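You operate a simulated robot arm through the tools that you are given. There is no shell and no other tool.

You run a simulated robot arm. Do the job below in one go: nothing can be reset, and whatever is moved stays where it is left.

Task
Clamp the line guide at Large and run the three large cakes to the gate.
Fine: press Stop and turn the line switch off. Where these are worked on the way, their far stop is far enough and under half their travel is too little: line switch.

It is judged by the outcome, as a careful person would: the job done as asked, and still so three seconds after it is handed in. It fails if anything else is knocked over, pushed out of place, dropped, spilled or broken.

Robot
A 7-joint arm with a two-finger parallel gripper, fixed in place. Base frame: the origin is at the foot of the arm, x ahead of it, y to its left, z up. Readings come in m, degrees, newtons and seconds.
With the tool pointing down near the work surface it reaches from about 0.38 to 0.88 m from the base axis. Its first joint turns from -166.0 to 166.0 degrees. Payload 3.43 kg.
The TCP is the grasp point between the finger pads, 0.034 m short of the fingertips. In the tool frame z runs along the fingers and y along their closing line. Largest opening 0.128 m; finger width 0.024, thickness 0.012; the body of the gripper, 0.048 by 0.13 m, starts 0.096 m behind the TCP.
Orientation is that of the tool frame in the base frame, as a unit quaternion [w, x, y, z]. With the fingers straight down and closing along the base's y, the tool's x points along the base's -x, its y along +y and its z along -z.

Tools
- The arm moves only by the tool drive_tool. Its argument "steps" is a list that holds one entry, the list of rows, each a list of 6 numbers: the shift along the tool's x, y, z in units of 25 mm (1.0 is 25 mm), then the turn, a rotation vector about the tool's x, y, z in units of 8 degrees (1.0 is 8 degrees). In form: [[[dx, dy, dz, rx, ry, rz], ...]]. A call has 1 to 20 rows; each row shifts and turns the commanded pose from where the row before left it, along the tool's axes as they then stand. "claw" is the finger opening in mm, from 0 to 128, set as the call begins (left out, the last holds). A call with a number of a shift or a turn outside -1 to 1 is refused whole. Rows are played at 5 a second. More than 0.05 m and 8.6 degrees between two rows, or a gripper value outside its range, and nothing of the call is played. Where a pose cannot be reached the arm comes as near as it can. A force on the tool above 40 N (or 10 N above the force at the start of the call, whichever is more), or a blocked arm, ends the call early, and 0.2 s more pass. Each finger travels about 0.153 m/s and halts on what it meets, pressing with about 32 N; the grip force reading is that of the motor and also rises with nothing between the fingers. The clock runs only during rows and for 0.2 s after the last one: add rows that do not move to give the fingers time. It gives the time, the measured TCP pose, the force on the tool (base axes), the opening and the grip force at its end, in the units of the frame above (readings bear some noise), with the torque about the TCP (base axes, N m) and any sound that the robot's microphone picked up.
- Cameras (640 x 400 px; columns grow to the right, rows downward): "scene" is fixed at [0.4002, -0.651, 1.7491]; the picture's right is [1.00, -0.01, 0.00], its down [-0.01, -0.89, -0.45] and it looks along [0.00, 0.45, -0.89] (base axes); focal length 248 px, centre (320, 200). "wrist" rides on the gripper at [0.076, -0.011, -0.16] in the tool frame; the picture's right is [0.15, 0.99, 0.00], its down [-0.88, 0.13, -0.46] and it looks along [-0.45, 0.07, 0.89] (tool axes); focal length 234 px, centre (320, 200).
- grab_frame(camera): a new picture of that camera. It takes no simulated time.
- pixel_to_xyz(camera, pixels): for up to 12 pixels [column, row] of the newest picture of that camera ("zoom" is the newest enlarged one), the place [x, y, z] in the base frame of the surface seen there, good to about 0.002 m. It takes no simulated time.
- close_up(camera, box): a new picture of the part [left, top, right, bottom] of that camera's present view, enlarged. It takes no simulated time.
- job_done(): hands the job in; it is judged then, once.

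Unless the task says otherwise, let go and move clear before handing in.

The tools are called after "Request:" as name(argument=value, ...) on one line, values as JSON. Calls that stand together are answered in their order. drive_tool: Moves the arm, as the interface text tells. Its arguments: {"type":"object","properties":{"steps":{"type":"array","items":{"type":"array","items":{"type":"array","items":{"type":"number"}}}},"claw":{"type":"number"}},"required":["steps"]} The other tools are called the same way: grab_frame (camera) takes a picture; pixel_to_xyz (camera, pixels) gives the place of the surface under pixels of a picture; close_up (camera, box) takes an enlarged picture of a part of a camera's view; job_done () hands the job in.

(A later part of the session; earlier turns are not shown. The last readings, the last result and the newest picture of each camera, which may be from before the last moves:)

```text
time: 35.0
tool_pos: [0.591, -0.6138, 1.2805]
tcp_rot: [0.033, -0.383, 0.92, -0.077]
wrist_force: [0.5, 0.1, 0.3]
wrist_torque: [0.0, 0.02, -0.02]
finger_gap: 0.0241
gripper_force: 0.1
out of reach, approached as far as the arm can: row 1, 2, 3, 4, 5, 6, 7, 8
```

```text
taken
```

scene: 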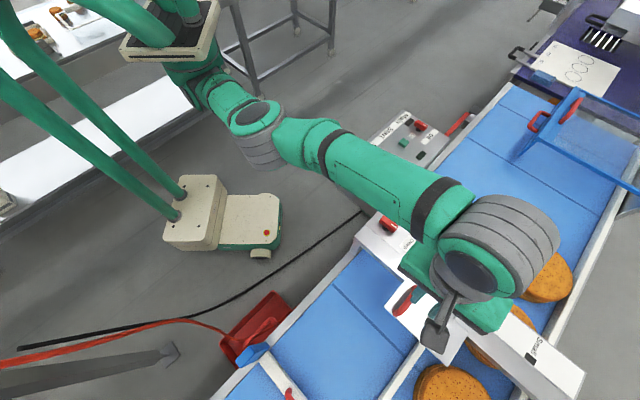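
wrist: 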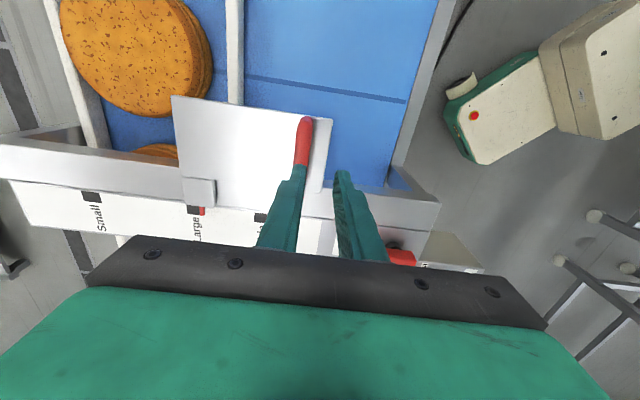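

The solver is ignoring inward (radial) commands at full stretch; only downward motion should flex the elbow. I'll shift sideways past the bridge to open belt space (u≈+0.27) where there is room to descend.

Request:
drive_tool(steps=[[[-0.95, 0, 0, 0, 0, 0], [-0.95, 0, 0, 0, 0, 0], [-0.95, 0, 0, 0, 0, 0], [-0.95, 0, 0, 0, 0, 0], [-0.95, 0, 0, 0, 0, 0], [-0.95, 0, 0, 0, 0, 0], [-0.95, 0, 0, 0, 0, 0], [-0.95, 0, 0, 0, 0, 0], [-0.95, 0, 0, 0, 0, 0], [-0.95, 0, 0, 0, 0, 0], [-0.95, 0, 0, 0, 0, 0], [-0.95, 0, 0, 0, 0, 0]]])

Request:
grab_frame(camera="scene")

Request:
grab_frame(camera="wrist")

```text
time: 37.6
tool_pos: [0.7686, -0.3964, 1.2738]
tcp_rot: [0.032, -0.382, 0.92, -0.077]
wrist_force: [-0.3, 0.1, 0.3]
wrist_torque: [0.01, 0.03, -0.02]
finger_gap: 0.0244
gripper_force: 0.1
out of reach, approached as far as the arm can: row 7, 9, 10, 11, 12
```

```text
taken
```

scene: 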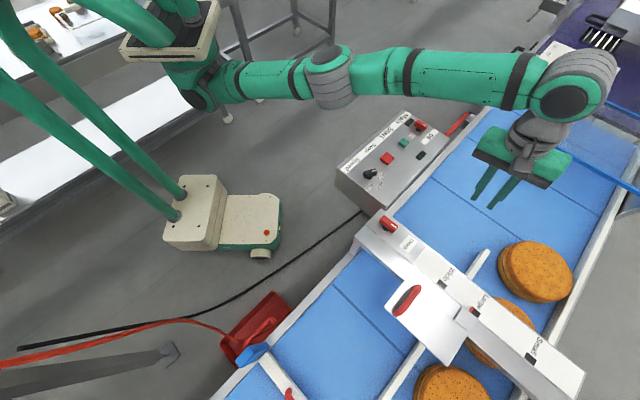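

```text
taken
```

wrist: 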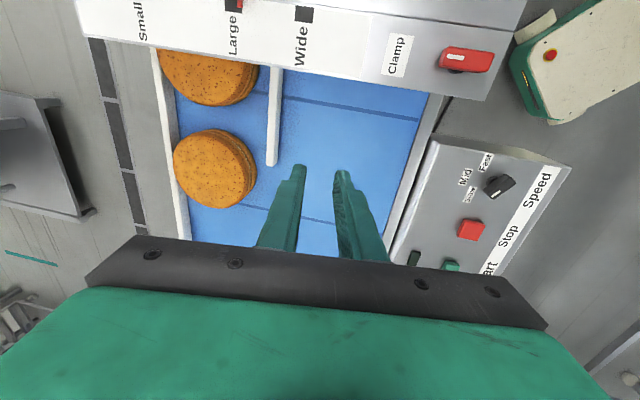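

Here some rows were reachable again (1–6), and the arm looks differently posed. Now I'll go down and radially inward over the open belt.

Request:
drive_tool(steps=[[[0.15, 0.4, 0.7, 0, 0, 0], [0.15, 0.4, 0.7, 0, 0, 0], [0.15, 0.4, 0.7, 0, 0, 0], [0, 0, 0, 0, 0, 0]]])

```text
time: 38.6
tool_pos: [0.7467, -0.3907, 1.2189]
tcp_rot: [0.032, -0.381, 0.921, -0.078]
wrist_force: [0.1, 0.4, 0.4]
wrist_torque: [0.02, 0.0, -0.01]
finger_gap: 0.024
gripper_force: 0.1
```

The arm is free again and tracking properly. The scene view of the guide is now unobstructed, so I'll measure the pointer against the Large mark.

Request:
close_up(camera="scene", box=[380, 250, 540, 350])

Request:
close_up(camera="scene", box=[450, 295, 500, 326])

Request:
pixel_to_xyz(camera="zoom", pixels=[[320, 200], [300, 180], [280, 170], [340, 220], [290, 200], [270, 190], [310, 210], [330, 240]])

```text
4.00 times, centred on (460, 300) of scene
```

zoom: 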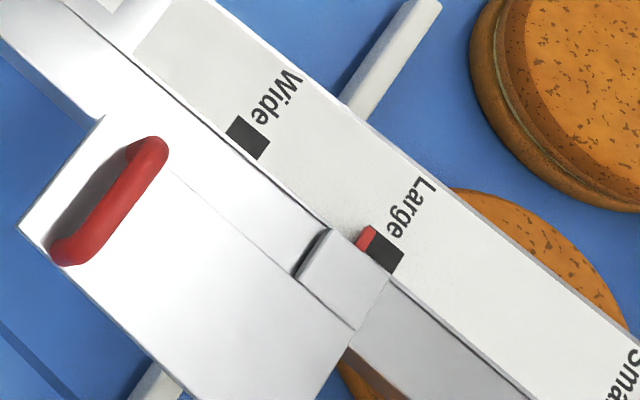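

```text
12.80 times, centred on (475, 310) of scene
```

zoom: 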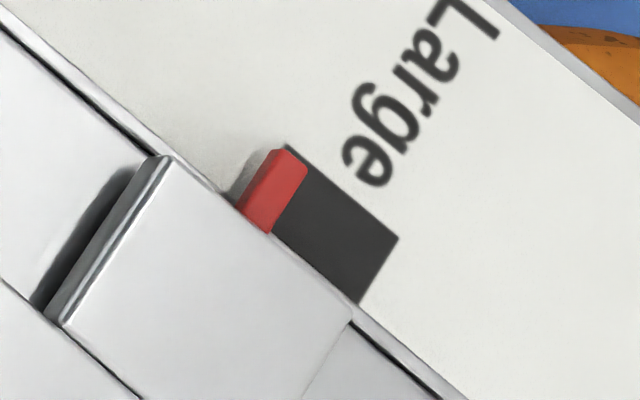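

```text
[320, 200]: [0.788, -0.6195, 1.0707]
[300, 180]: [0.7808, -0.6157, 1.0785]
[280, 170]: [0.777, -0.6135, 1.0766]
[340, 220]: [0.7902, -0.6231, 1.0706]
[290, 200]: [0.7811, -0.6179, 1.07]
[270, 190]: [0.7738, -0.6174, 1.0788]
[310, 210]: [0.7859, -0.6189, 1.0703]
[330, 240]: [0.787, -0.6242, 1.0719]
```

The pointer (w≈0.984) sits on the near edge of the Large mark (centre w≈0.996, about ±14 mm). I'll go inward, remove the tilt, and set up to push the handle the remaining ~12.6 mm.

Request:
drive_tool(steps=[[[0, 0.8, -0.13, 0, 0, 0], [0, 0.8, -0.13, 0, 0, 0], [0, 0.8, -0.13, 0, 0, 0], [0, 0, 0, -0.6, 0, 0], [0, 0, 0, -0.6, 0, 0], [0, 0, 0, 0, 0, 0]]], claw=10)

```text
time: 40.0
tool_pos: [0.703, -0.3461, 1.2169]
tcp_rot: [0.0, -0.384, 0.923, -0.001]
wrist_force: [0.2, 0.8, -0.3]
wrist_torque: [0.03, -0.01, 0.03]
finger_gap: 0.0101
gripper_force: 0.2
```

Vertical again and tracking. Now I'll move over to the near side of the handle (w≈0.812, u≈0.005) at this height, then descend.

Request:
drive_tool(steps=[[[0.9, -0.255, 0, 0, 0, 0], [0.9, -0.255, 0, 0, 0, 0], [0.9, -0.255, 0, 0, 0, 0], [0.9, -0.255, 0, 0, 0, 0], [0.9, -0.255, 0, 0, 0, 0], [0.9, -0.255, 0, 0, 0, 0], [0.9, -0.255, 0, 0, 0, 0], [0.9, -0.255, 0, 0, 0, 0], [0.9, -0.255, 0, 0, 0, 0], [0.9, -0.255, 0, 0, 0, 0], [0.9, -0.255, 0, 0, 0, 0], [0, 0, 0, 0, 0, 0]]])

Request:
grab_frame(camera="wrist")

```text
time: 42.6
tool_pos: [0.577, -0.5728, 1.2177]
tcp_rot: [-0.001, -0.384, 0.924, 0.0]
wrist_force: [1.6, -0.4, 0.0]
wrist_torque: [-0.01, 0.0, 0.0]
finger_gap: 0.0099
gripper_force: 0.1
```

```text
taken
```

wrist: 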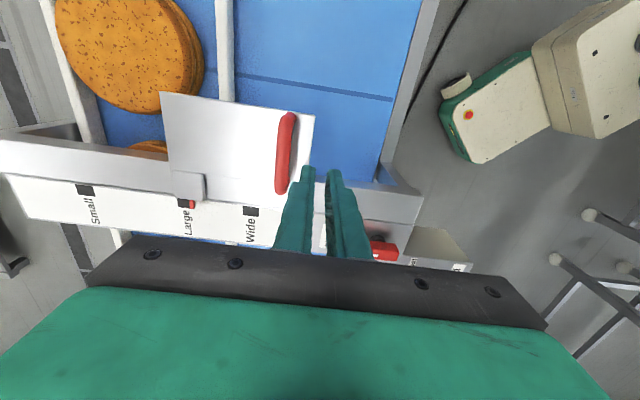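

The tool is at w≈0.813, on the near (right in wrist view) side of the handle (285,150). I'll verify the handle position, then descend.

Request:
pixel_to_xyz(camera="wrist", pixels=[[288, 122], [285, 150], [281, 180], [292, 150], [305, 150], [185, 203]])

Request:
drive_tool(steps=[[[0, 0, 0.885, 0, 0, 0], [0, 0, 0.885, 0, 0, 0], [0, 0, 0.885, 0, 0, 0], [0, 0, 0.885, 0, 0, 0], [0, 0, 0, 0, 0, 0]]])

Request:
grab_frame(camera="wrist")

```text
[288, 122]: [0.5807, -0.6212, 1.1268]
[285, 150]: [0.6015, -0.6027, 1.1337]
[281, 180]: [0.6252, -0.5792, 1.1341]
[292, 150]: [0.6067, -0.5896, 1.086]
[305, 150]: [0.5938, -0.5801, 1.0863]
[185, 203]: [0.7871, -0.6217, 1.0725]
```

```text
time: 43.8
tool_pos: [0.5787, -0.5722, 1.1294]
tcp_rot: [0.001, -0.384, 0.923, 0.0]
wrist_force: [-0.6, -0.1, 1.0]
wrist_torque: [0.01, 0.01, 0.01]
finger_gap: 0.0099
gripper_force: 0.1
```

```text
taken
```

wrist: 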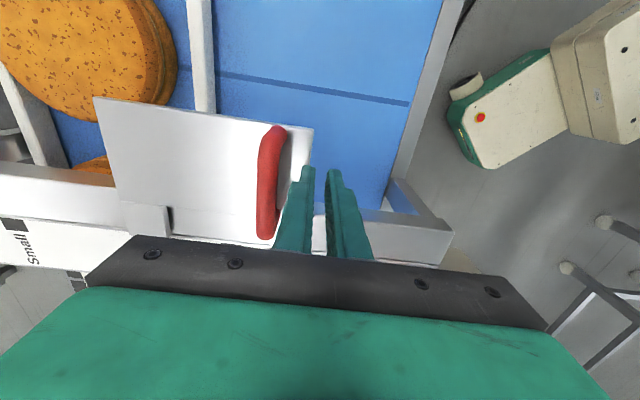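

The fingers are beside the handle with ~13 mm gap. I'll push slowly outward 20 mm first.

Request:
drive_tool(steps=[[[0, -0.1, 0, 0, 0, 0], [0, -0.1, 0, 0, 0, 0], [0, -0.1, 0, 0, 0, 0], [0, -0.1, 0, 0, 0, 0], [0, -0.1, 0, 0, 0, 0], [0, -0.1, 0, 0, 0, 0], [0, -0.1, 0, 0, 0, 0], [0, -0.1, 0, 0, 0, 0], [0, 0, 0, 0, 0, 0]]])

Request:
grab_frame(camera="wrist")

```text
time: 45.8
tool_pos: [0.5917, -0.5867, 1.1294]
tcp_rot: [0.0, -0.381, 0.924, 0.0]
wrist_force: [-3.5, 1.6, 0.0]
wrist_torque: [0.02, 0.01, -0.04]
finger_gap: 0.008
gripper_force: 0.1
```

```text
taken
```

wrist: 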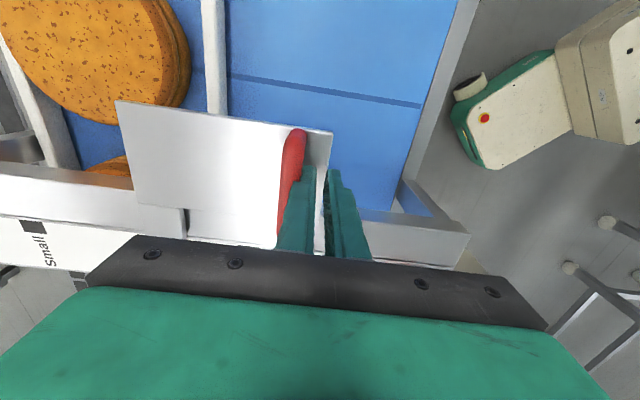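

Contact made (about 4 N). I'll check the pointer from the scene camera if it's visible.

Request:
close_up(camera="scene", box=[450, 295, 500, 326])

Request:
close_up(camera="wrist", box=[100, 80, 360, 240])

```text
12.80 times, centred on (475, 310) of scene
```

zoom: 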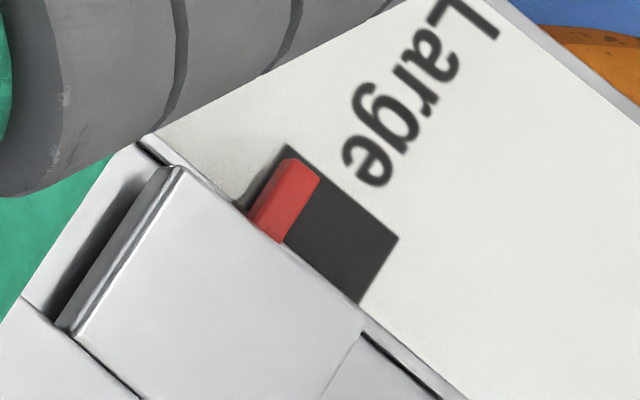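

```text
2.46 times, centred on (230, 160) of wrist
```

zoom: 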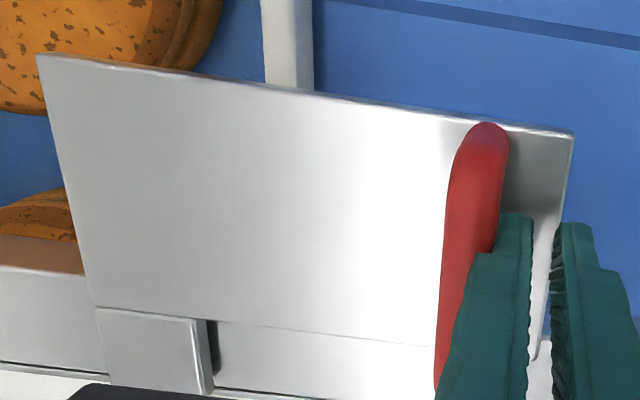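

The pointer is visible and moved ~3 mm; it needs about 9.5 mm more. Pushing further in small steps.

Request:
drive_tool(steps=[[[0, -0.09, 0, 0, 0, 0], [0, -0.09, 0, 0, 0, 0], [0, -0.09, 0, 0, 0, 0], [0, -0.09, 0, 0, 0, 0], [0, 0, 0, 0, 0, 0]]])

Request:
close_up(camera="scene", box=[450, 295, 500, 326])

Request:
pixel_to_xyz(camera="zoom", pixels=[[310, 220], [320, 210], [300, 235], [325, 225], [285, 148], [397, 237], [357, 302]])

```text
time: 47.0
tool_pos: [0.598, -0.592, 1.1301]
tcp_rot: [-0.001, -0.383, 0.924, -0.001]
wrist_force: [-4.2, 0.2, 0.1]
wrist_torque: [0.01, 0.01, -0.09]
finger_gap: 0.0082
gripper_force: 0.0
```

```text
12.80 times, centred on (475, 310) of scene
```

zoom: 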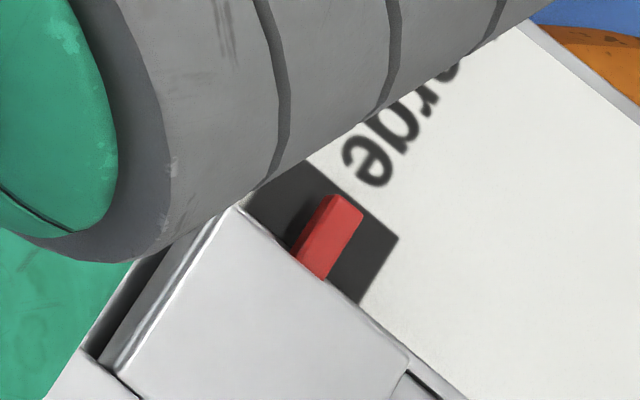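

```text
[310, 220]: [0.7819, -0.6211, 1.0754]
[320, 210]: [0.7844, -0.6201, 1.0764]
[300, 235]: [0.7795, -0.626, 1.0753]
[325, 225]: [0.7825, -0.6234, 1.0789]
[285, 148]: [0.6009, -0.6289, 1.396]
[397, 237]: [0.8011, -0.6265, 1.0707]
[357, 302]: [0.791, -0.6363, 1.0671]
```

The pointer now looks close to centred on the Large mark. I'll measure its top face.

Request:
pixel_to_xyz(camera="zoom", pixels=[[335, 235], [340, 215], [350, 215], [325, 260], [345, 225], [330, 200], [360, 215], [315, 245], [320, 272], [280, 190], [262, 185]])

Request:
grab_frame(camera="scene")

```text
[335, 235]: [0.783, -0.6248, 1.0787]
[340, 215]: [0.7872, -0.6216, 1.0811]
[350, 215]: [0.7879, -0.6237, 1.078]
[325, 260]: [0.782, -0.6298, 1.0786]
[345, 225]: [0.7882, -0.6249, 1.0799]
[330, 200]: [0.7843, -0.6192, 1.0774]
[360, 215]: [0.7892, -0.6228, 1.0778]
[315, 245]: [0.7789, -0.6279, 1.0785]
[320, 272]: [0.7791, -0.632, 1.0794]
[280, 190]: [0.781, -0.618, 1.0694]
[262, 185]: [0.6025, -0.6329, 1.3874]
```

```text
taken
```

scene: 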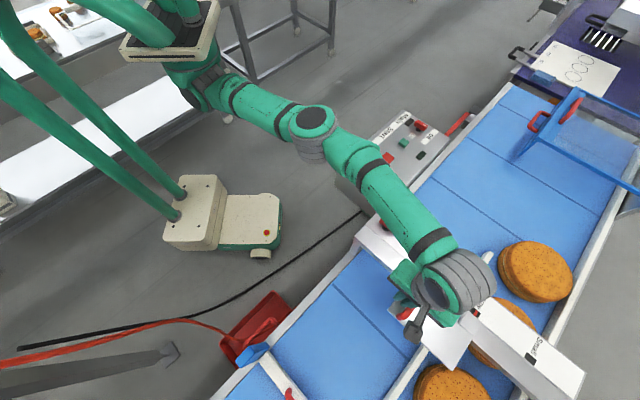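

The pointer top (w≈0.9965) is centred on the Large mark (w≈0.996). I'll back off inward, rise, and recheck.

Request:
drive_tool(steps=[[[0, 0.3, 0, 0, 0, 0], [0, 0.5, 0, 0, 0, 0], [0, 0.8, 0, 0, 0, 0], [0, 0.4, -0.9, 0, 0, 0], [0, 0.4, -0.9, 0, 0, 0], [0, 0, -0.9, 0, 0, 0], [0, 0, -0.9, 0, 0, 0], [0, 0, 0, 0, 0, 0]]])

Request:
grab_frame(camera="scene")

Request:
close_up(camera="wrist", box=[100, 130, 300, 255])

```text
time: 48.8
tool_pos: [0.5561, -0.5499, 1.2198]
tcp_rot: [0.001, -0.384, 0.923, 0.0]
wrist_force: [0.8, -0.3, -0.5]
wrist_torque: [0.02, -0.04, -0.01]
finger_gap: 0.0102
gripper_force: 0.1
```

```text
taken
```

scene: 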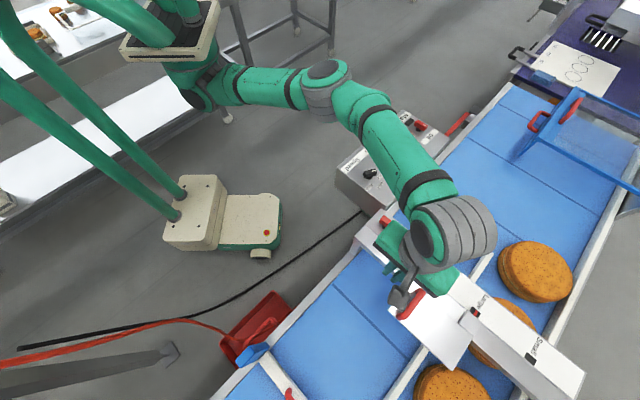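

```text
3.20 times, centred on (200, 192) of wrist
```

zoom: 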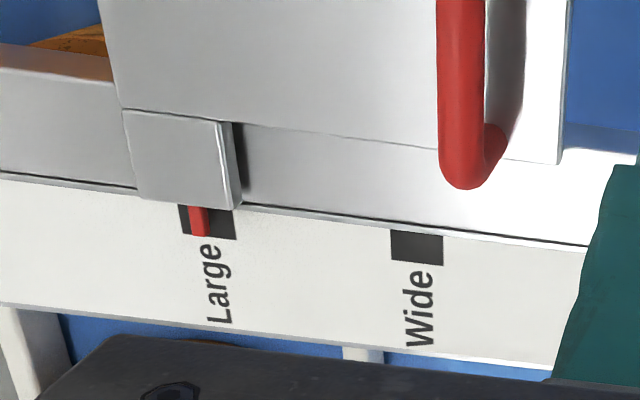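

The guide pointer sits on Large. Next is the clamp knob at about (0.594,-0.394,1.105): I'll fly above it and turn the tool 90° so the fingers close across the knob bar.

Request:
drive_tool(steps=[[[-0.915, 0.556, -0.267, 0, 0, 0], [-0.915, 0.556, -0.267, 0, 0, 0], [-0.915, 0.556, -0.267, 0, 0, 0], [-0.915, 0.556, -0.267, 0, 0, 0], [-0.915, 0.556, -0.267, 0, 0, 0], [-0.915, 0.556, -0.267, 0, 0, 0], [0, 0, 0, 0, 0, 0.9375], [0, 0, 0, 0, 0, 0.9375], [0, 0, 0, 0, 0, 0.9375], [0, 0, 0, 0, 0, 0.9375], [0, 0, 0, 0, 0, 0.9375], [0, 0, 0, 0, 0, 0.9375], [0, 0, 0, 0, 0, 0.9375], [0, 0, 0, 0, 0, 0.9375], [0, 0, 0, 0, 0, 0.9375], [0, 0, 0, 0, 0, 0.9375], [0, 0, 0, 0, 0, 0.9375], [0, 0, 0, 0, 0, 0.9375], [0, 0, 0, 0, 0, 0]]], claw=70)

Request:
grab_frame(camera="wrist")

Request:
grab_frame(camera="scene")

```text
time: 52.8
tool_pos: [0.5933, -0.3927, 1.2597]
tcp_rot: [0.0, 0.382, 0.924, 0.001]
wrist_force: [-0.4, 0.3, -0.2]
wrist_torque: [0.02, 0.0, -0.03]
finger_gap: 0.07
gripper_force: 0.1
```

```text
taken
```

wrist: 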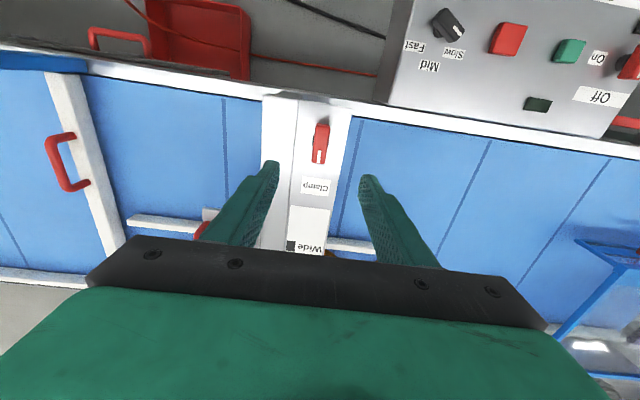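

```text
taken
```

scene: 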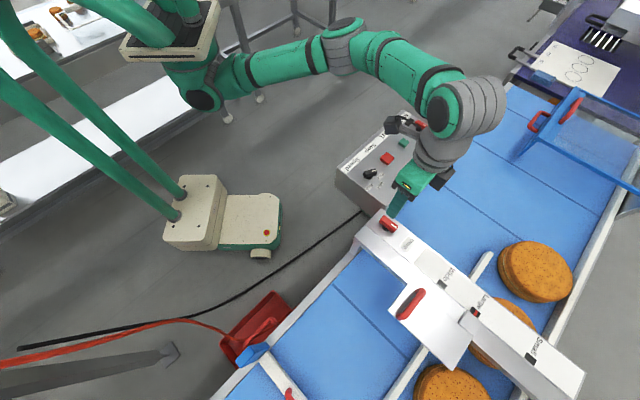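

The clamp knob is at wrist (320,143), centred between the fingers. I'll zoom in on it and measure.

Request:
close_up(camera="wrist", box=[270, 90, 370, 205])

Request:
pixel_to_xyz(camera="wrist", pixels=[[320, 126], [320, 143], [318, 158], [315, 143], [327, 143], [310, 143], [335, 143], [323, 190]])

Request:
close_up(camera="scene", box=[370, 200, 420, 250])

```text
3.48 times, centred on (320, 148) of wrist
```

zoom: 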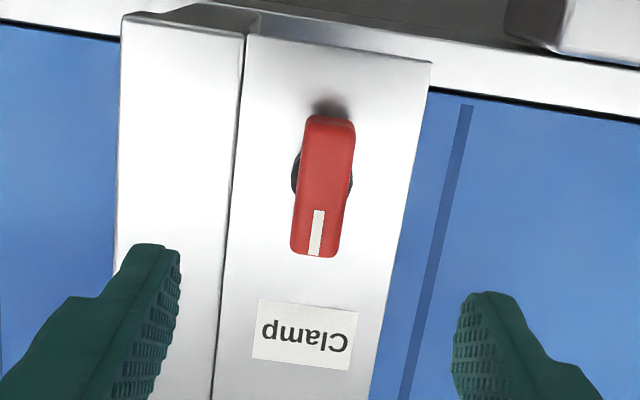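

```text
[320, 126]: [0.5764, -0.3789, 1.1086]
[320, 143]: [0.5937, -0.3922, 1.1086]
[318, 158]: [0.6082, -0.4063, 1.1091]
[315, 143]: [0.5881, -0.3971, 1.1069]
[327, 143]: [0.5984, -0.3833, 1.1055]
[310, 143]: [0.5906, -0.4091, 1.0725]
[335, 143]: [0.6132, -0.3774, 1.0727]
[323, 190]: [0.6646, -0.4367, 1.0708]
```

```text
8.00 times, centred on (395, 225) of scene
```

zoom: 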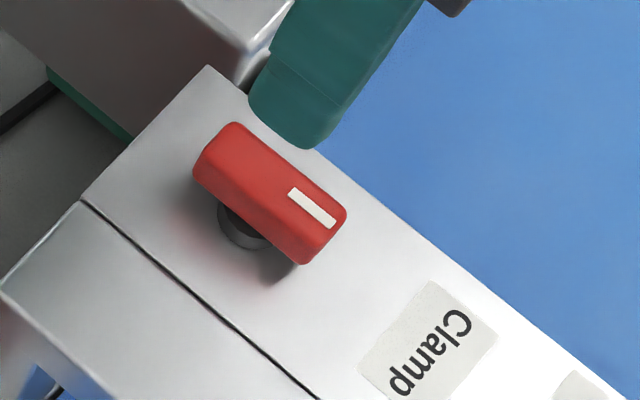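

The knob bar top is at z≈1.1086, centre about (0.594,-0.393), aligned with the bridge. I'll descend to TCP z≈1.112 around it.

Request:
drive_tool(steps=[[[0, 0.05, 0.985, 0, 0, 0], [0, 0, 0.985, 0, 0, 0], [0, 0, 0.985, 0, 0, 0], [0, 0, 0.985, 0, 0, 0], [0, 0, 0.985, 0, 0, 0], [0, 0, 0.985, 0, 0, 0], [0, 0, 0, 0, 0, 0]]], claw=50)

Request:
grab_frame(camera="wrist")

```text
time: 54.4
tool_pos: [0.5958, -0.3927, 1.1108]
tcp_rot: [0.0, 0.382, 0.924, 0.0]
wrist_force: [-0.7, 0.1, 0.7]
wrist_torque: [-0.02, -0.01, 0.01]
finger_gap: 0.0501
gripper_force: 0.0
```

```text
taken
```

wrist: 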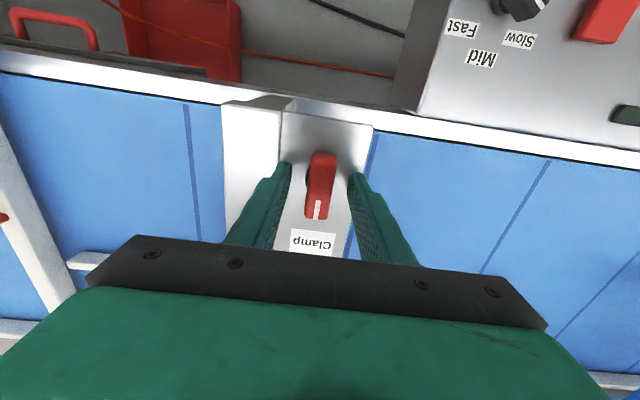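

The knob is between the fingers. Closing the grip now.

Request:
drive_tool(steps=[[[0, 0, 0, 0, 0, 0], [0, 0, 0, 0, 0, 0], [0, 0, 0, 0, 0, 0], [0, 0, 0, 0, 0, 0]]], claw=0)

Request:
grab_frame(camera="wrist")

```text
time: 55.4
tool_pos: [0.5952, -0.3944, 1.1119]
tcp_rot: [0.0, 0.382, 0.924, 0.0]
wrist_force: [0.3, -0.4, -2.3]
wrist_torque: [-0.24, -0.06, 0.03]
finger_gap: 0.0255
gripper_force: 44.5
```

```text
taken
```

wrist: 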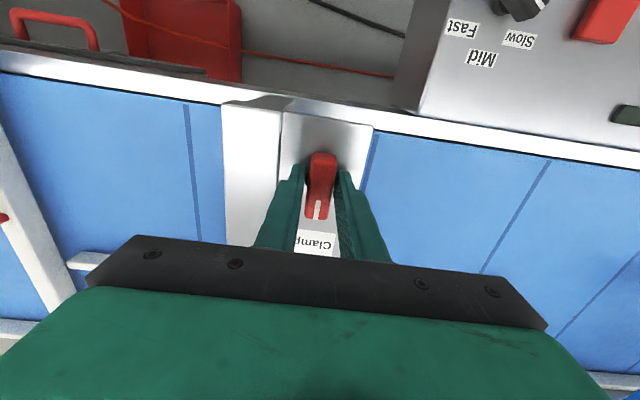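

The gap reads 25.5 mm, so the fingertips hold the round stem rather than the bar. I'll open, rise ~13 mm and re-grip on the bar.

Request:
drive_tool(steps=[[[0, 0, 0, 0, 0, 0], [0, 0, 0, 0, 0, 0], [0, 0, -0.52, 0, 0, 0], [0, 0, 0, 0, 0, 0]]], claw=45)

Request:
drive_tool(steps=[[[0, 0, 0, 0, 0, 0], [0, 0, 0, 0, 0, 0], [0, 0, 0, 0, 0, 0], [0, 0, 0, 0, 0, 0]]], claw=0)

Request:
close_up(camera="wrist", box=[240, 120, 400, 250])

Request:
close_up(camera="scene", box=[360, 190, 430, 250])

```text
time: 56.4
tool_pos: [0.5952, -0.3936, 1.1238]
tcp_rot: [0.0, 0.383, 0.924, -0.001]
wrist_force: [-0.2, -0.7, 0.1]
wrist_torque: [-0.01, 0.02, 0.01]
finger_gap: 0.0451
gripper_force: 0.1
```

```text
time: 57.4
tool_pos: [0.5952, -0.3937, 1.1252]
tcp_rot: [0.0, 0.383, 0.924, 0.0]
wrist_force: [-0.8, -0.3, 1.0]
wrist_torque: [0.14, 0.2, -0.04]
finger_gap: 0.0199
gripper_force: 44.6
```

```text
3.08 times, centred on (320, 185) of wrist
```

zoom: 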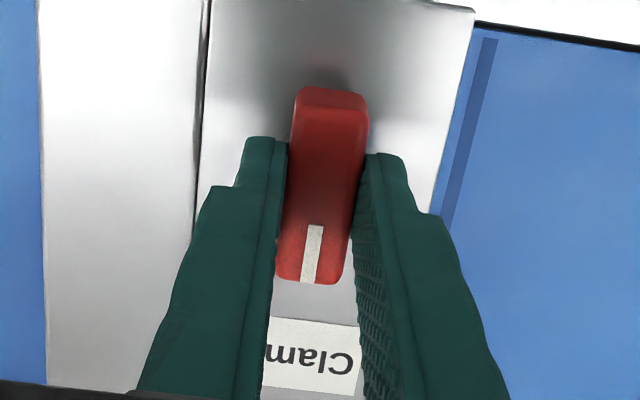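

```text
6.67 times, centred on (395, 220) of scene
```

zoom: 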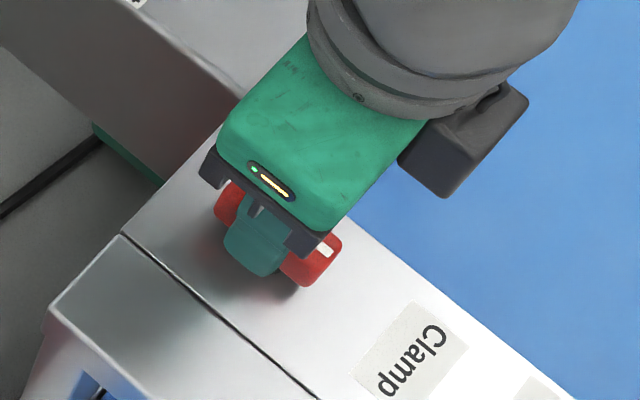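

Now the bar (20 mm wide) is gripped. I'll test a small clockwise turn (seen from above) of ~10° and read the torque.

Request:
drive_tool(steps=[[[0, 0, 0, 0, 0, 0.4], [0, 0, 0, 0, 0, 0.4], [0, 0, 0, 0, 0, 0.4], [0, 0, 0, 0, 0, 0]]])

Request:
close_up(camera="wrist", box=[240, 120, 400, 250])

```text
time: 58.4
tool_pos: [0.594, -0.3939, 1.1242]
tcp_rot: [0.0, 0.459, 0.888, 0.0]
wrist_force: [0.5, -2.0, -11.0]
wrist_torque: [-1.16, -0.84, -0.06]
finger_gap: 0.02
gripper_force: 45.1
```

```text
3.08 times, centred on (320, 185) of wrist
```

zoom: 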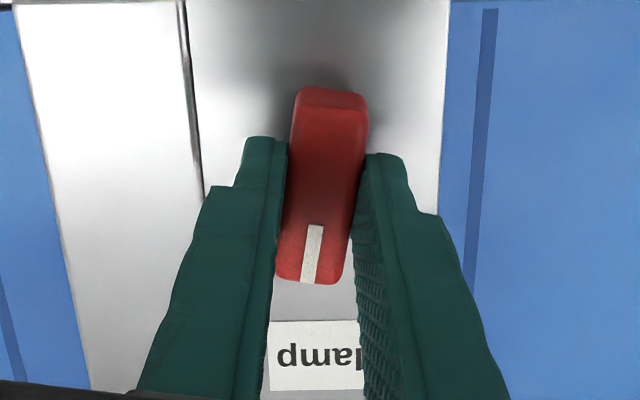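

The knob turned with the gripper about 9.7° clockwise with little torque about z, so this direction is free. I'll continue another ~26°.

Request:
drive_tool(steps=[[[0, 0, 0, 0, 0, 0.4], [0, 0, 0, 0, 0, 0.4], [0, 0, 0, 0, 0, 0.4], [0, 0, 0, 0, 0, 0.4], [0, 0, 0, 0, 0, 0.4], [0, 0, 0, 0, 0, 0.4], [0, 0, 0, 0, 0, 0.4], [0, 0, 0, 0, 0, 0.4], [0, 0, 0, 0, 0, 0]]])

Request:
close_up(camera="wrist", box=[240, 120, 400, 250])

```text
time: 60.4
tool_pos: [0.5948, -0.3929, 1.1253]
tcp_rot: [0.001, 0.596, 0.803, 0.0]
wrist_force: [25.4, -13.1, -11.3]
wrist_torque: [-0.46, -0.49, -0.02]
finger_gap: 0.0199
gripper_force: 44.6
out of reach, approached as far as the arm can: row 7, 8
```

```text
3.08 times, centred on (320, 185) of wrist
```

zoom: 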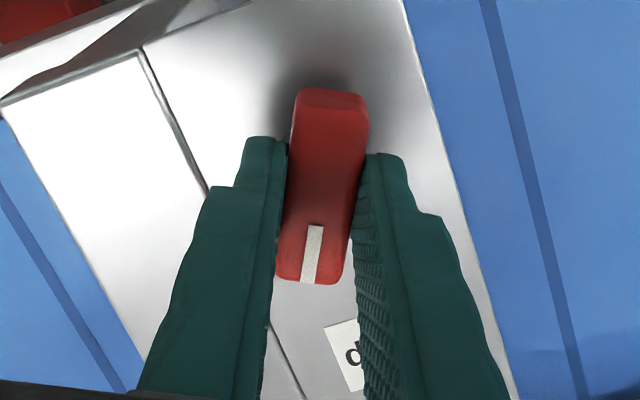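

The knob has turned ~28° but the wrist joint hit its limit (rows 7–8). I'll release, rise, and flip the tool 180° the other way to re-grip with turning range left.

Request:
drive_tool(steps=[[[0, 0, 0, 0, 0, 0], [0, 0, 0, 0, 0, 0], [0, 0, 0, 0, 0, 0]]], claw=50)

Request:
drive_tool(steps=[[[0, 0, -0.5, 0, 0, 0], [0, 0, -0.9, 0, 0, 0], [0, 0, -0.9, 0, 0, 0], [0, 0, -0.9, 0, 0, 0], [0, 0, -0.9, 0, 0, 0], [0, 0, -0.9, 0, 0, 0], [0, 0, 0, 0, 0, -0.9375], [0, 0, 0, 0, 0, -0.9375], [0, 0, 0, 0, 0, -0.9375], [0, 0, 0, 0, 0, -0.9375], [0, 0, 0, 0, 0, -0.9375], [0, 0, 0, 0, 0, -0.9375], [0, 0, 0, 0, 0, -0.9375], [0, 0, 0, 0, 0, -0.9375], [0, 0, 0, 0, 0, -0.9375], [0, 0, 0, 0, 0, -0.9375]]])

Request:
drive_tool(steps=[[[0, 0, 0, 0, 0, -0.9375], [0, 0, 0, 0, 0, -0.9375], [0, 0, 0, 0, 0, -0.9375], [0, 0, 0, 0, 0, -0.9375], [0, 0, 0, 0, 0, -0.9375], [0, 0, 0, 0, 0, -0.9375], [0, 0, 0, 0, 0, -0.9375], [0, 0, 0, 0, 0, -0.9375], [0, 0, 0, 0, 0, -0.9375], [0, 0, 0, 0, 0, -0.9375], [0, 0, 0, 0, 0, -0.9375], [0, 0, 0, 0, 0, -0.9375], [0, 0, 0, 0, 0, -0.9375], [0, 0, 0, 0, 0, -0.9375], [0, 0, 0, 0, 0, 0]]])

Request:
grab_frame(camera="wrist")

Request:
grab_frame(camera="scene")

```text
time: 61.2
tool_pos: [0.5928, -0.3921, 1.1262]
tcp_rot: [0.001, 0.597, 0.802, 0.0]
wrist_force: [0.2, -0.5, 0.3]
wrist_torque: [-0.06, 0.02, -0.01]
finger_gap: 0.0503
gripper_force: 0.0
```

```text
time: 64.6
tool_pos: [0.5933, -0.3929, 1.1474]
tcp_rot: [0.001, -0.017, 1.0, 0.0]
wrist_force: [0.1, -0.5, -0.3]
wrist_torque: [-0.02, 0.0, 0.01]
finger_gap: 0.05
gripper_force: 0.1
out of reach, approached as far as the arm can: row 1, 2, 3, 4, 5, 6
```

```text
time: 67.8
tool_pos: [0.5943, -0.3936, 1.148]
tcp_rot: [0.001, 0.803, -0.596, 0.001]
wrist_force: [0.5, 0.2, 0.2]
wrist_torque: [0.04, 0.01, -0.02]
finger_gap: 0.0502
gripper_force: 0.0
```

```text
taken
```

wrist: 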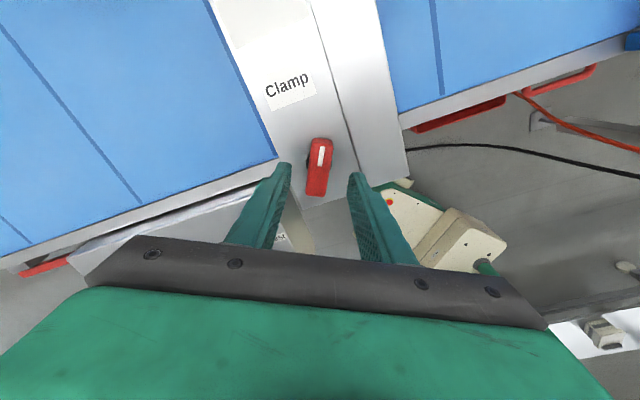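

```text
taken
```

scene: 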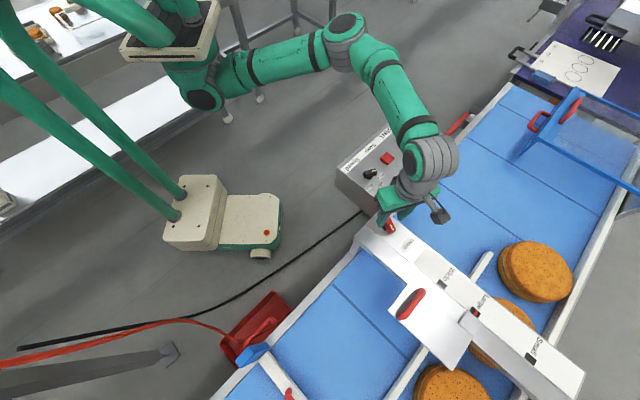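

The tool is flipped and the knob (318,168) is between the fingers with its mark turned ~28° from before. I'll measure the knob centre to align the turn axis.

Request:
close_up(camera="wrist", box=[270, 110, 370, 220])

Request:
pixel_to_xyz(camera="wrist", pixels=[[320, 142], [319, 155], [318, 167], [317, 180], [316, 192], [309, 167], [327, 167], [307, 160]])

```text
3.64 times, centred on (320, 165) of wrist
```

zoom: 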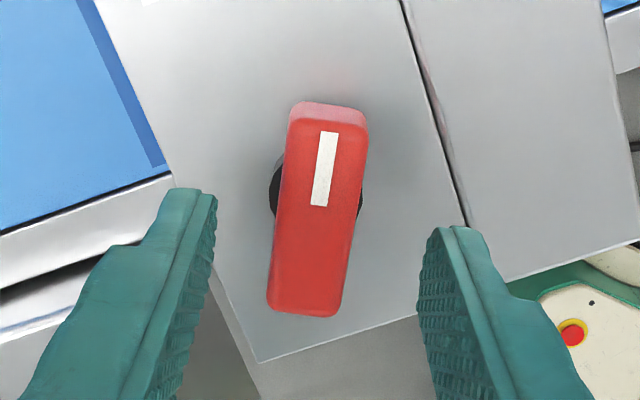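

```text
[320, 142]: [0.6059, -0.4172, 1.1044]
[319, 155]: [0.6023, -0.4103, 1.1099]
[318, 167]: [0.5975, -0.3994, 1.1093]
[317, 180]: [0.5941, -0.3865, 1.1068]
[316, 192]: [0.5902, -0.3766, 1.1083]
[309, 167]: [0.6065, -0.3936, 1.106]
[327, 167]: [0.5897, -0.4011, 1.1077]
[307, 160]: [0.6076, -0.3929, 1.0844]
```

The knob axis is at about (0.595,-0.3955); I'll shift 2 mm, descend to z≈1.125 and grip the bar.

Request:
drive_tool(steps=[[[0.08, 0, 0.46, 0, 0, 0], [0, 0, 0.46, 0, 0, 0], [0, 0, 0, 0, 0, 0]]])

Request:
drive_tool(steps=[[[0, 0, 0, 0, 0, 0], [0, 0, 0, 0, 0, 0], [0, 0, 0, 0, 0, 0]]], claw=0)

Request:
drive_tool(steps=[[[0, 0, 0, 0, 0, 0.4], [0, 0, 0, 0, 0, 0.4], [0, 0, 0, 0, 0, 0.4], [0, 0, 0, 0, 0, 0.4], [0, 0, 0, 0, 0, 0.4], [0, 0, 0, 0, 0, 0.4], [0, 0, 0, 0, 0, 0]]])

Request:
close_up(camera="wrist", box=[240, 110, 400, 240])

```text
time: 68.6
tool_pos: [0.5935, -0.3943, 1.1263]
tcp_rot: [0.0, 0.803, -0.596, 0.001]
wrist_force: [0.6, -0.7, 0.9]
wrist_torque: [0.02, 0.0, 0.0]
finger_gap: 0.0501
gripper_force: 0.0
```

```text
time: 69.4
tool_pos: [0.5944, -0.3943, 1.1239]
tcp_rot: [0.0, 0.803, -0.596, 0.001]
wrist_force: [16.8, 0.6, -1.6]
wrist_torque: [-0.65, -0.41, 0.02]
finger_gap: 0.0202
gripper_force: 45.6
```

```text
time: 71.0
tool_pos: [0.5947, -0.3946, 1.1249]
tcp_rot: [0.001, -0.692, 0.721, -0.002]
wrist_force: [28.9, -1.7, 5.2]
wrist_torque: [-0.31, -0.24, -0.04]
finger_gap: 0.0198
gripper_force: 45.2
```

```text
3.08 times, centred on (320, 175) of wrist
```

zoom: 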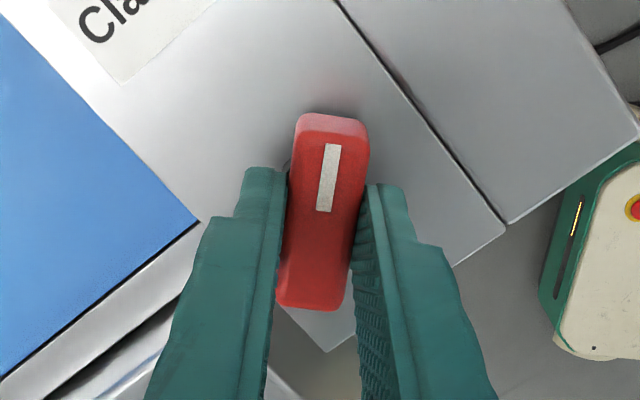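

Turning works (now ~47° total), but there is ~29 N sideways load along +x from a small offset. I'll shift the tool 2 mm toward +x to relax it and keep turning.

Request:
drive_tool(steps=[[[0, -0.06, 0, 0, 0, 0], [0, -0.03, 0, 0, 0, 0], [0, 0, 0, 0, 0, 0]]])

Request:
drive_tool(steps=[[[0, 0, 0, 0, 0, 0.4], [0, 0, 0, 0, 0, 0.4], [0, 0, 0, 0, 0, 0.4], [0, 0, 0, 0, 0, 0.4], [0, 0, 0, 0, 0, 0.4], [0, 0, 0, 0, 0, 0.4], [0, 0, 0, 0, 0, 0]]])

Request:
close_up(camera="wrist", box=[240, 110, 400, 240])

```text
time: 71.8
tool_pos: [0.5962, -0.3946, 1.1252]
tcp_rot: [0.001, -0.692, 0.722, -0.001]
wrist_force: [9.0, 8.1, 6.8]
wrist_torque: [-0.13, -0.04, 0.0]
finger_gap: 0.0198
gripper_force: 45.1
```

```text
time: 73.4
tool_pos: [0.5963, -0.3946, 1.1243]
tcp_rot: [0.0, -0.562, 0.827, -0.001]
wrist_force: [-4.9, 10.4, -1.4]
wrist_torque: [0.73, 0.14, -0.03]
finger_gap: 0.0199
gripper_force: 44.4
```

```text
3.08 times, centred on (320, 175) of wrist
```

zoom: 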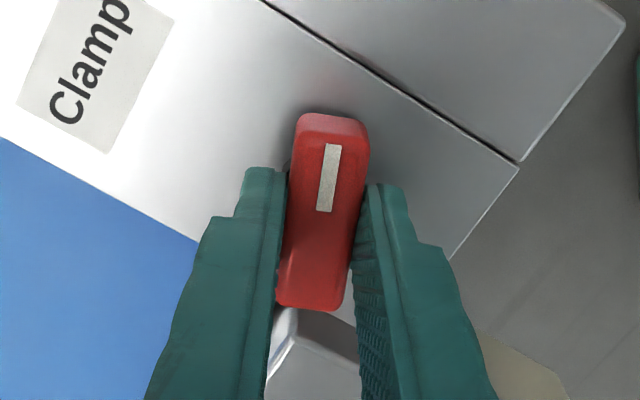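

Total turn ~67° with no torque about z yet. Continuing ~24° more in finer steps.

Request:
drive_tool(steps=[[[0, 0, 0, 0, 0, 0.3], [0, 0, 0, 0, 0, 0.3], [0, 0, 0, 0, 0, 0.3], [0, 0, 0, 0, 0, 0.3], [0, 0, 0, 0, 0, 0.3], [0, 0, 0, 0, 0, 0.3], [0, 0, 0, 0, 0, 0.3], [0, 0, 0, 0, 0, 0.3], [0, 0, 0, 0, 0, 0.3], [0, 0, 0, 0, 0, 0]]])

Request:
close_up(camera="wrist", box=[240, 110, 400, 240])

```text
time: 75.6
tool_pos: [0.596, -0.3951, 1.1251]
tcp_rot: [0.0, -0.396, 0.918, 0.001]
wrist_force: [-20.7, 18.7, -4.3]
wrist_torque: [-0.48, 1.56, -0.03]
finger_gap: 0.0201
gripper_force: 45.3
```

```text
3.08 times, centred on (320, 175) of wrist
```

zoom: 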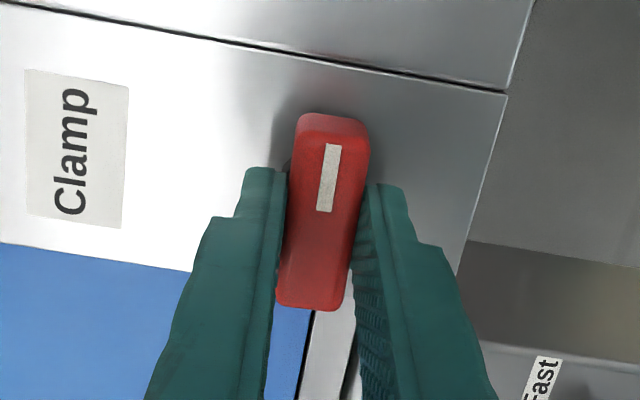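

About 88° turned, no stop felt yet. I'll relax the sideways load (move +y 1.5 mm) and turn ~10° more to look for the stop.

Request:
drive_tool(steps=[[[0, 0.06, 0, 0, 0, 0], [0, 0, 0, 0, 0, 0.3], [0, 0, 0, 0, 0, 0.3], [0, 0, 0, 0, 0, 0.3], [0, 0, 0, 0, 0, 0.3], [0, 0, 0, 0, 0, 0]]])

Request:
close_up(camera="wrist", box=[240, 110, 400, 240])

Request:
close_up(camera="scene", box=[360, 190, 430, 250])

```text
time: 77.0
tool_pos: [0.5968, -0.3934, 1.1252]
tcp_rot: [0.0, -0.318, 0.948, -0.001]
wrist_force: [-12.6, 0.4, -6.4]
wrist_torque: [0.77, -0.13, 1.45]
finger_gap: 0.0231
gripper_force: 45.2
```

```text
3.08 times, centred on (320, 175) of wrist
```

zoom: 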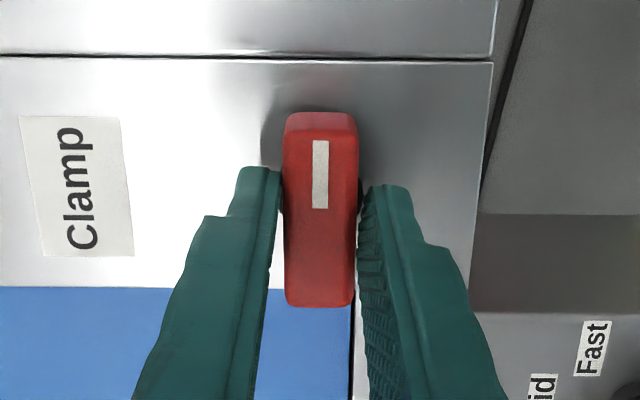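

```text
6.67 times, centred on (395, 220) of scene
```

zoom: 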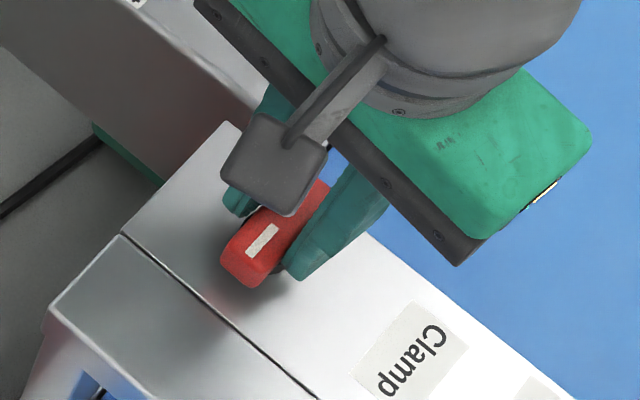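

Torque about z rose to 1.45 N·m and the fingers started slipping at ~98°, so the knob is at its far stop (90°). I'll release and rise, then look.

Request:
drive_tool(steps=[[[0, 0, 0, 0, 0, 0], [0, 0, 0, 0, 0, 0], [0, 0, 0, 0, 0, 0]]], claw=60)

Request:
drive_tool(steps=[[[0, 0, -0.5, 0, 0, 0], [0, 0, -0.9, 0, 0, 0], [0, 0, -0.9, 0, 0, 0], [0, 0, -0.9, 0, 0, 0], [0, 0, -0.9, 0, 0, 0], [0, 0, 0, 0, 0, 0]]])

Request:
grab_frame(camera="wrist")

Request:
close_up(camera="scene", box=[360, 200, 520, 340])

```text
time: 77.8
tool_pos: [0.5951, -0.3936, 1.124]
tcp_rot: [0.001, -0.32, 0.948, 0.0]
wrist_force: [0.7, -0.4, 1.0]
wrist_torque: [-0.01, 0.0, -0.01]
finger_gap: 0.0601
gripper_force: 0.1
```

```text
time: 79.2
tool_pos: [0.5945, -0.3947, 1.2263]
tcp_rot: [0.001, -0.319, 0.948, -0.001]
wrist_force: [-0.5, 0.0, -0.7]
wrist_torque: [-0.01, 0.01, 0.0]
finger_gap: 0.0598
gripper_force: 0.1
```

```text
taken
```

wrist: 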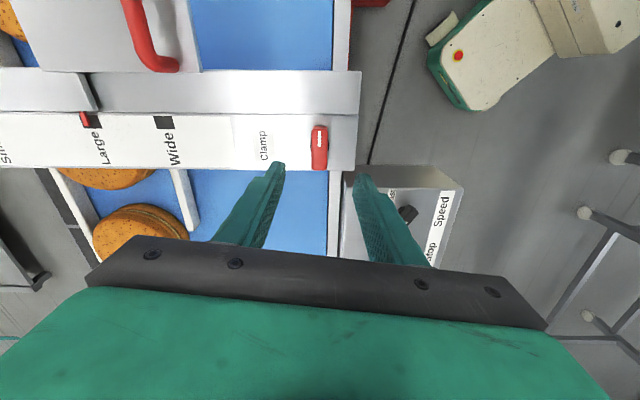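

```text
2.86 times, centred on (440, 270) of scene
```

zoom: 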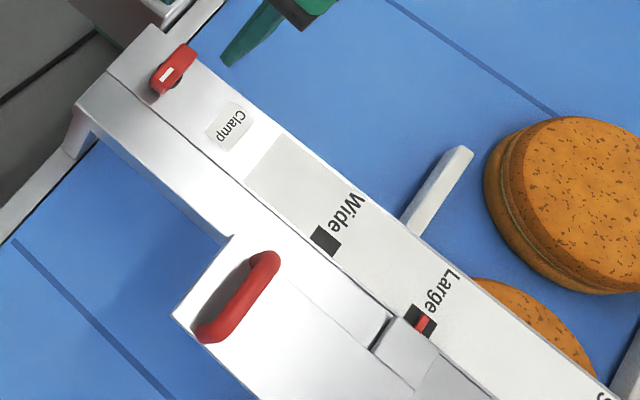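

The clamp knob now lies across the bridge and the pointer is centred on Large. I'll do a light push test on the handle from its near side to confirm the clamp holds.

Request:
drive_tool(steps=[[[0, 0, 0, 0, 0, -0.98], [0.92, -0.737, 0, 0, 0, 0], [0.92, -0.737, 0, 0, 0, 0], [0.92, -0.737, 0, 0, 0, 0], [0.92, -0.737, 0, 0, 0, 0], [0.92, -0.737, 0, 0, 0, 0], [0.92, -0.737, 0, 0, 0, 0], [0, 0, 0, 0, 0, 0]]], claw=10)

Request:
drive_tool(steps=[[[0, 0, 0.97, 0, 0, 0], [0, 0, 0.97, 0, 0, 0], [0, 0, 0.97, 0, 0, 0], [0, 0, 0.97, 0, 0, 0], [0, 0, 0, 0, 0, 0]]])

Request:
grab_frame(camera="wrist")

```text
time: 81.0
tool_pos: [0.5768, -0.5704, 1.2281]
tcp_rot: [0.001, -0.383, 0.924, 0.0]
wrist_force: [-0.5, 0.3, 0.2]
wrist_torque: [-0.01, 0.01, 0.01]
finger_gap: 0.0101
gripper_force: 0.1
```

```text
time: 82.2
tool_pos: [0.5756, -0.5705, 1.1305]
tcp_rot: [0.001, -0.383, 0.924, 0.0]
wrist_force: [0.0, 0.0, 0.0]
wrist_torque: [0.01, 0.0, -0.01]
finger_gap: 0.01
gripper_force: 0.2
```

```text
taken
```

wrist: 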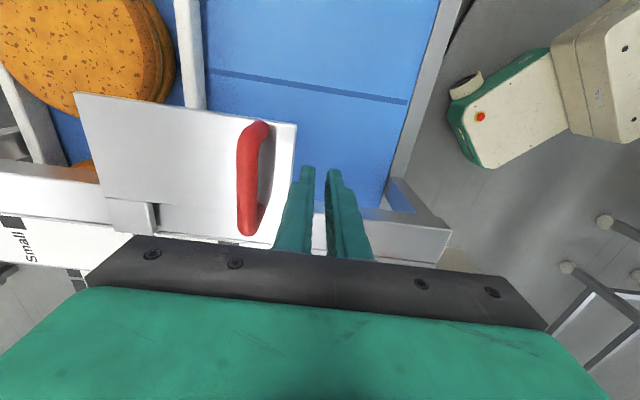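

Now approach and press lightly (a few mm past expected contact).

Request:
drive_tool(steps=[[[0, -0.25, 0, 0, 0, 0], [0, -0.25, 0, 0, 0, 0], [0, -0.25, 0, 0, 0, 0], [0, -0.25, 0, 0, 0, 0], [0, -0.08, 0, 0, 0, 0], [0, -0.08, 0, 0, 0, 0], [0, -0.08, 0, 0, 0, 0], [0, -0.08, 0, 0, 0, 0], [0, 0, 0, 0, 0, 0]]])

Request:
close_up(camera="scene", box=[450, 295, 500, 326])

```text
time: 84.2
tool_pos: [0.5988, -0.5918, 1.131]
tcp_rot: [0.002, -0.383, 0.924, -0.001]
wrist_force: [-4.0, 1.3, -0.3]
wrist_torque: [0.03, 0.02, 0.01]
finger_gap: 0.0079
gripper_force: 0.1
```

```text
12.80 times, centred on (475, 310) of scene
```

zoom: 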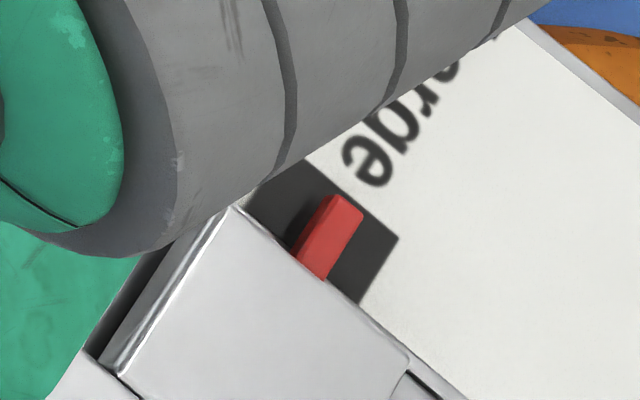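

Force is ~4 N and the pointer has not moved. One more 3 mm press distinguishes free from clamped.

Request:
drive_tool(steps=[[[0, -0.06, 0, 0, 0, 0], [0, -0.06, 0, 0, 0, 0], [0, 0, 0, 0, 0, 0]]])

Request:
close_up(camera="scene", box=[450, 295, 500, 326])

```text
time: 85.0
tool_pos: [0.6002, -0.5946, 1.1304]
tcp_rot: [0.001, -0.382, 0.924, 0.0]
wrist_force: [-7.9, 9.7, -0.7]
wrist_torque: [0.05, 0.06, 0.01]
finger_gap: 0.0033
gripper_force: 0.0
```

```text
12.80 times, centred on (475, 310) of scene
```

zoom: 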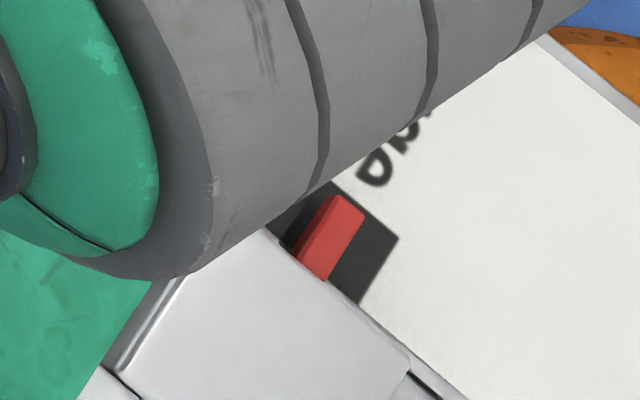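

Clamped: the pointer stayed put while force rose to ~12 N. Now I'll back off and go up, on the way to the Main switch.

Request:
drive_tool(steps=[[[0, 0.3, 0, 0, 0, 0], [0, 0.6, 0, 0, 0, 0], [0, 0.8, 0, 0, 0, 0], [0, 0.4, -0.9, 0, 0, 0], [0, 0.4, -0.9, 0, 0, 0], [0, 0.4, -0.9, 0, 0, 0], [0, 0, -0.9, 0, 0, 0], [0, 0, -0.9, 0, 0, 0], [0, 0, 0, 0, 0, 0]]])

Request:
close_up(camera="scene", box=[450, 295, 500, 326])

```text
time: 87.0
tool_pos: [0.5496, -0.5429, 1.2444]
tcp_rot: [0.002, -0.383, 0.924, -0.001]
wrist_force: [0.4, -0.3, 0.7]
wrist_torque: [0.01, 0.0, 0.04]
finger_gap: 0.01
gripper_force: 0.1
```

```text
12.80 times, centred on (475, 310) of scene
```

zoom: 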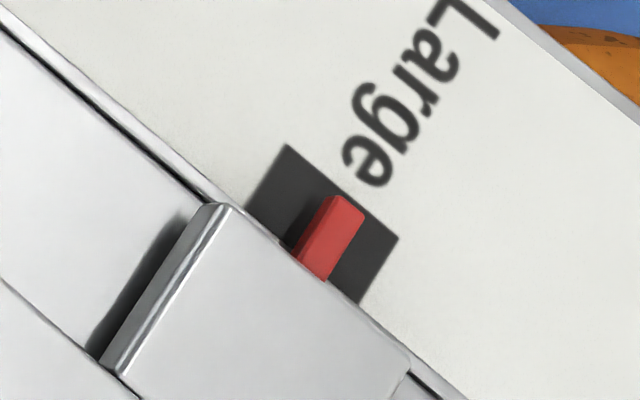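

The pointer sits in the middle part of the Large mark. I'll verify with coordinates of the mark's edges and pointer.

Request:
pixel_to_xyz(camera="zoom", pixels=[[288, 152], [255, 208], [270, 180], [392, 237], [357, 297], [376, 265], [345, 205], [357, 214], [322, 262], [312, 255], [335, 232], [340, 240]])

```text
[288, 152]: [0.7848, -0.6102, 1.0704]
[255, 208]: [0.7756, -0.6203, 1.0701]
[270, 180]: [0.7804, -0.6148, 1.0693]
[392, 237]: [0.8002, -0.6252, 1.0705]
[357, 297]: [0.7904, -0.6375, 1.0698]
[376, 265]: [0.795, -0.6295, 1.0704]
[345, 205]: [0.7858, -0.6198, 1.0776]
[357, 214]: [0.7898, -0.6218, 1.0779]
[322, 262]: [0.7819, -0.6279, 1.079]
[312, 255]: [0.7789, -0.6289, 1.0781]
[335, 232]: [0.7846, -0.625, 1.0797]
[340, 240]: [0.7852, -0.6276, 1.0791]
```

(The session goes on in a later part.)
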